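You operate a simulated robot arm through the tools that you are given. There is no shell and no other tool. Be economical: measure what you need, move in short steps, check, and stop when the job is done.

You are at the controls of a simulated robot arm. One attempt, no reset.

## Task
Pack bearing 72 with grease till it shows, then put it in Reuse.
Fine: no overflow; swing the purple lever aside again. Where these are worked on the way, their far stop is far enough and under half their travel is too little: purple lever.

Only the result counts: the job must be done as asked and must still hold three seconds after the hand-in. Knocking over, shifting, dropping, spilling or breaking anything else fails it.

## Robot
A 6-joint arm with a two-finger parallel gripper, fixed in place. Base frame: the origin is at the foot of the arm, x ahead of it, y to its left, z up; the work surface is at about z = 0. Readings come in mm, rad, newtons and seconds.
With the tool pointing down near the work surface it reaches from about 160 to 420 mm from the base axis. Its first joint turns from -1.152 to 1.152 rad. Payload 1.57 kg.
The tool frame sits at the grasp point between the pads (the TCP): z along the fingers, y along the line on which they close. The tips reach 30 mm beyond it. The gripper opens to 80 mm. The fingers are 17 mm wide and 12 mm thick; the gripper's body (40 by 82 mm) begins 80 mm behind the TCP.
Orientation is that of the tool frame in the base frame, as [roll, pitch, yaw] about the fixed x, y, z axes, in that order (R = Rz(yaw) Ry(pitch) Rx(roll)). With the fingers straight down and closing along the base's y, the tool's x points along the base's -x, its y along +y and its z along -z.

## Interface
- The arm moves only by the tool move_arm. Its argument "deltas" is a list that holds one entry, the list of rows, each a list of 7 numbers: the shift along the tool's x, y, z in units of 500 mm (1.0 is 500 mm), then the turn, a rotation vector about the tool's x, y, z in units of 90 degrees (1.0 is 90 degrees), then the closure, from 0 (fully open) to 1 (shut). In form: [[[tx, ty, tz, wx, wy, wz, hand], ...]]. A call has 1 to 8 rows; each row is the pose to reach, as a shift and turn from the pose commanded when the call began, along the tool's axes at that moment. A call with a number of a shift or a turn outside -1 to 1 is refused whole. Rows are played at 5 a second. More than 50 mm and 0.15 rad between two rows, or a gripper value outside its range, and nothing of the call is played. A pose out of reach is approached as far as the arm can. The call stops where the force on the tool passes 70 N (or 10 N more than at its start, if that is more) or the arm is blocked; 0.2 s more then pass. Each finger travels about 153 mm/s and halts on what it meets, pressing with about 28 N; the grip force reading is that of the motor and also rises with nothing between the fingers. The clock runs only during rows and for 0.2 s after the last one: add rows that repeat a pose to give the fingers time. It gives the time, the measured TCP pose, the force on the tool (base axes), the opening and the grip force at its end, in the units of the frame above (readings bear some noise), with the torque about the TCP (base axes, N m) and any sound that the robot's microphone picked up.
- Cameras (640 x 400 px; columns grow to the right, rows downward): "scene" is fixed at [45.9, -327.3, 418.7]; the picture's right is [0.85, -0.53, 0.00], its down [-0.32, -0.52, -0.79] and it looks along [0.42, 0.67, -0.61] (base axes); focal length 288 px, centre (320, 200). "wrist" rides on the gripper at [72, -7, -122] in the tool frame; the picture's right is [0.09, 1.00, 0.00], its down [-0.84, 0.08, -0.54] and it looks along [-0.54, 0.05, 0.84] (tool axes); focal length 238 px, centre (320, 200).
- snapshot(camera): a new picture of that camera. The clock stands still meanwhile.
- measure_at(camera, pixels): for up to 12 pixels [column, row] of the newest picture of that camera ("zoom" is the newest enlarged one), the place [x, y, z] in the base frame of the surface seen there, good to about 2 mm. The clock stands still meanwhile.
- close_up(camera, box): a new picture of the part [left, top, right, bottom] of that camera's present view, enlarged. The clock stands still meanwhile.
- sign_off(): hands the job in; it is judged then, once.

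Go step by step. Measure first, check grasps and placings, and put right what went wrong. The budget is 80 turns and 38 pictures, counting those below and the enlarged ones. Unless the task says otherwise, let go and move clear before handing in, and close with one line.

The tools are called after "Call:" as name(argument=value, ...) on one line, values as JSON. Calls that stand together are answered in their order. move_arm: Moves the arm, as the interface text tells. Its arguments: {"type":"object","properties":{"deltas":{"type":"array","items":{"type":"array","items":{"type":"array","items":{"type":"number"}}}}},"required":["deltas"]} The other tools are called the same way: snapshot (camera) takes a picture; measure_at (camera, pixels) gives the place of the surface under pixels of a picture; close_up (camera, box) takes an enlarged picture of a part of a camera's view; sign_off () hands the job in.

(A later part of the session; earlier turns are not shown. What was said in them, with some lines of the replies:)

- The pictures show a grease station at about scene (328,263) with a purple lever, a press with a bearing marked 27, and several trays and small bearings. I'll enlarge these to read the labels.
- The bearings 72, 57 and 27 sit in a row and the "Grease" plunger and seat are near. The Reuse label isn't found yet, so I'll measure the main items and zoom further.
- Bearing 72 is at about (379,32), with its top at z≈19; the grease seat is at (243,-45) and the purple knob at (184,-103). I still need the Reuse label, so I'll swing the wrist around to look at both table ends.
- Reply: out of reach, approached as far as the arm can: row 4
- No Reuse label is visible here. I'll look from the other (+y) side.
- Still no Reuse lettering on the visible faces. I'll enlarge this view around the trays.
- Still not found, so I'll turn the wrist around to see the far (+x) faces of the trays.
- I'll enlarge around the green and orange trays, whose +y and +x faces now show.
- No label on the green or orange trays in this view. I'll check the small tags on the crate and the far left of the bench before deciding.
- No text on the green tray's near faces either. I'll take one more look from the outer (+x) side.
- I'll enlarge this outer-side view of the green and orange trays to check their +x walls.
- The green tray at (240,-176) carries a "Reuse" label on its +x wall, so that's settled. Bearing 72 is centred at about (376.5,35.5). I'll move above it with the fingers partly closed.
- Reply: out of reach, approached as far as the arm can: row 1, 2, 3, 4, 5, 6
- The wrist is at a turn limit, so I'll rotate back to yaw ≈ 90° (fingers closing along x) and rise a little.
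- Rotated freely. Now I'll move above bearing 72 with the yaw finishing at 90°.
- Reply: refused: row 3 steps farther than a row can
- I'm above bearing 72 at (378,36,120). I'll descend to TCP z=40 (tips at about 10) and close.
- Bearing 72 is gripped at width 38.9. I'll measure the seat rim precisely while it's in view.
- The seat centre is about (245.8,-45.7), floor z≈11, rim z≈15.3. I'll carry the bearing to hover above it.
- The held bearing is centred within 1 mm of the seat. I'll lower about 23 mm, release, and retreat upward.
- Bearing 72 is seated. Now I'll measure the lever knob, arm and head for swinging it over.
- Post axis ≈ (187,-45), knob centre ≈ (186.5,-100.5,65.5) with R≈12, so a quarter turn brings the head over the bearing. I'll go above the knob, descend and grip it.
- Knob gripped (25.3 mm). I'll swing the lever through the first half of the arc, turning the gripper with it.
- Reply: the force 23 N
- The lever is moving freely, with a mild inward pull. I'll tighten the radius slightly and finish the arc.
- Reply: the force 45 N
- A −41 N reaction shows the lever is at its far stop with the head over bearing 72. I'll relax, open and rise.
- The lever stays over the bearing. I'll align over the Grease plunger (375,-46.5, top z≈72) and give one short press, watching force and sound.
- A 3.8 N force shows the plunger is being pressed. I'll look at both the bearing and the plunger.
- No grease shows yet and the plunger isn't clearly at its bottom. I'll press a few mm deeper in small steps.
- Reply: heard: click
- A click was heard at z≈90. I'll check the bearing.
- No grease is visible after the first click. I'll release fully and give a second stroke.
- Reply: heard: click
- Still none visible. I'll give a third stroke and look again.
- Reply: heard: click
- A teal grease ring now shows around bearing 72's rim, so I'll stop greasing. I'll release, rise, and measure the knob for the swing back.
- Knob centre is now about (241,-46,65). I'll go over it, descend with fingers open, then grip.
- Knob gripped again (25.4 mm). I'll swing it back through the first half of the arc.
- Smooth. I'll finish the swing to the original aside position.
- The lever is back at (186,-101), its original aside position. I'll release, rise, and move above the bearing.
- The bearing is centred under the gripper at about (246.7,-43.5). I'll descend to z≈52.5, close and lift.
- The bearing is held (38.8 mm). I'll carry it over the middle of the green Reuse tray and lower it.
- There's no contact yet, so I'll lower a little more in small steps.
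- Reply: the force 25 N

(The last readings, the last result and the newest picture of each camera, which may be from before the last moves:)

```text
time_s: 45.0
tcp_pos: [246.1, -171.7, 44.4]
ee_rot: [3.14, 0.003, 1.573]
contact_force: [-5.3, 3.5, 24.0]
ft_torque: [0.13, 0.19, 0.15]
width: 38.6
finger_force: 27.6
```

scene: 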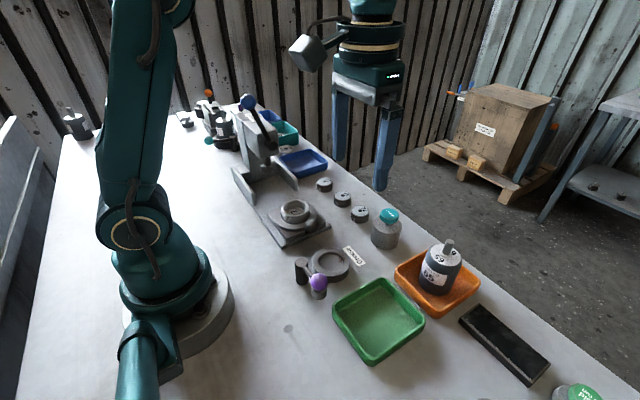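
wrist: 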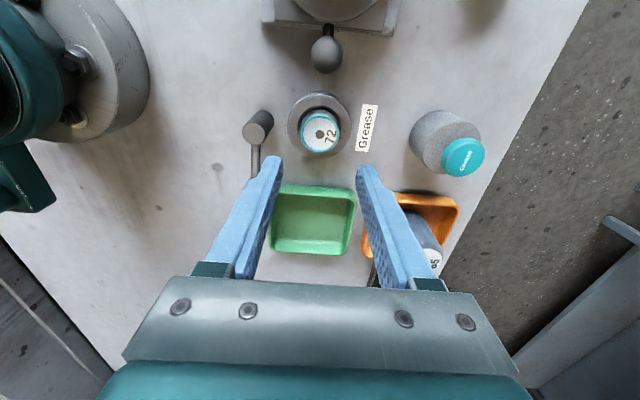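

Contact at 24 N: the bearing is on the tray floor. I'll ease up slightly, open and rise clear.

Call:
move_arm(deltas=[[[0, 0, -0.003, 0, 0, 0, 0.8], [0, 0, -0.003, 0, 0, 0, 0.375], [0, 0, -0.003, 0, 0, 0, 0.375], [0, 0, -0.06, 0, 0, 0, 0.375], [0, 0, -0.12, 0, 0, 0, 0.375], [0, 0, -0.2, 0, 0, 0, 0.375], [0, 0, -0.2, 0, 0, 0, 0.375]]])

Call:
close_up(camera="scene", box=[270, 200, 490, 370])

```text
time_s: 46.6
tcp_pos: [247.5, -170.5, 143.3]
ee_rot: [3.14, 0.002, 1.57]
contact_force: [0.1, -0.6, 0.4]
ft_torque: [0.0, 0.01, 0.02]
width: 50.1
finger_force: 0.1
```

```text
2.35 times, centred on (380, 285) of scene
```

zoom: 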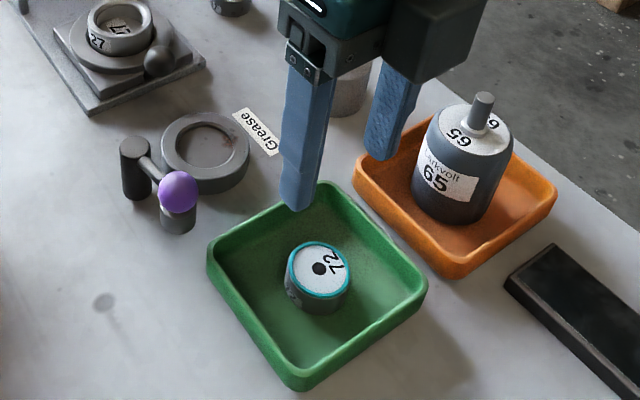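

The picture shows bearing 72 upright in the green Reuse tray with its teal grease ring and no overflow. The purple lever is back aside and the gripper is clear, so I'm handing in.

Call:
sign_off()

```text
The job is handed in.
```

Bearing 72 is packed until the grease showed, with no overflow; it sits in the green Reuse tray, the purple lever is swung aside again, and the job is handed in.
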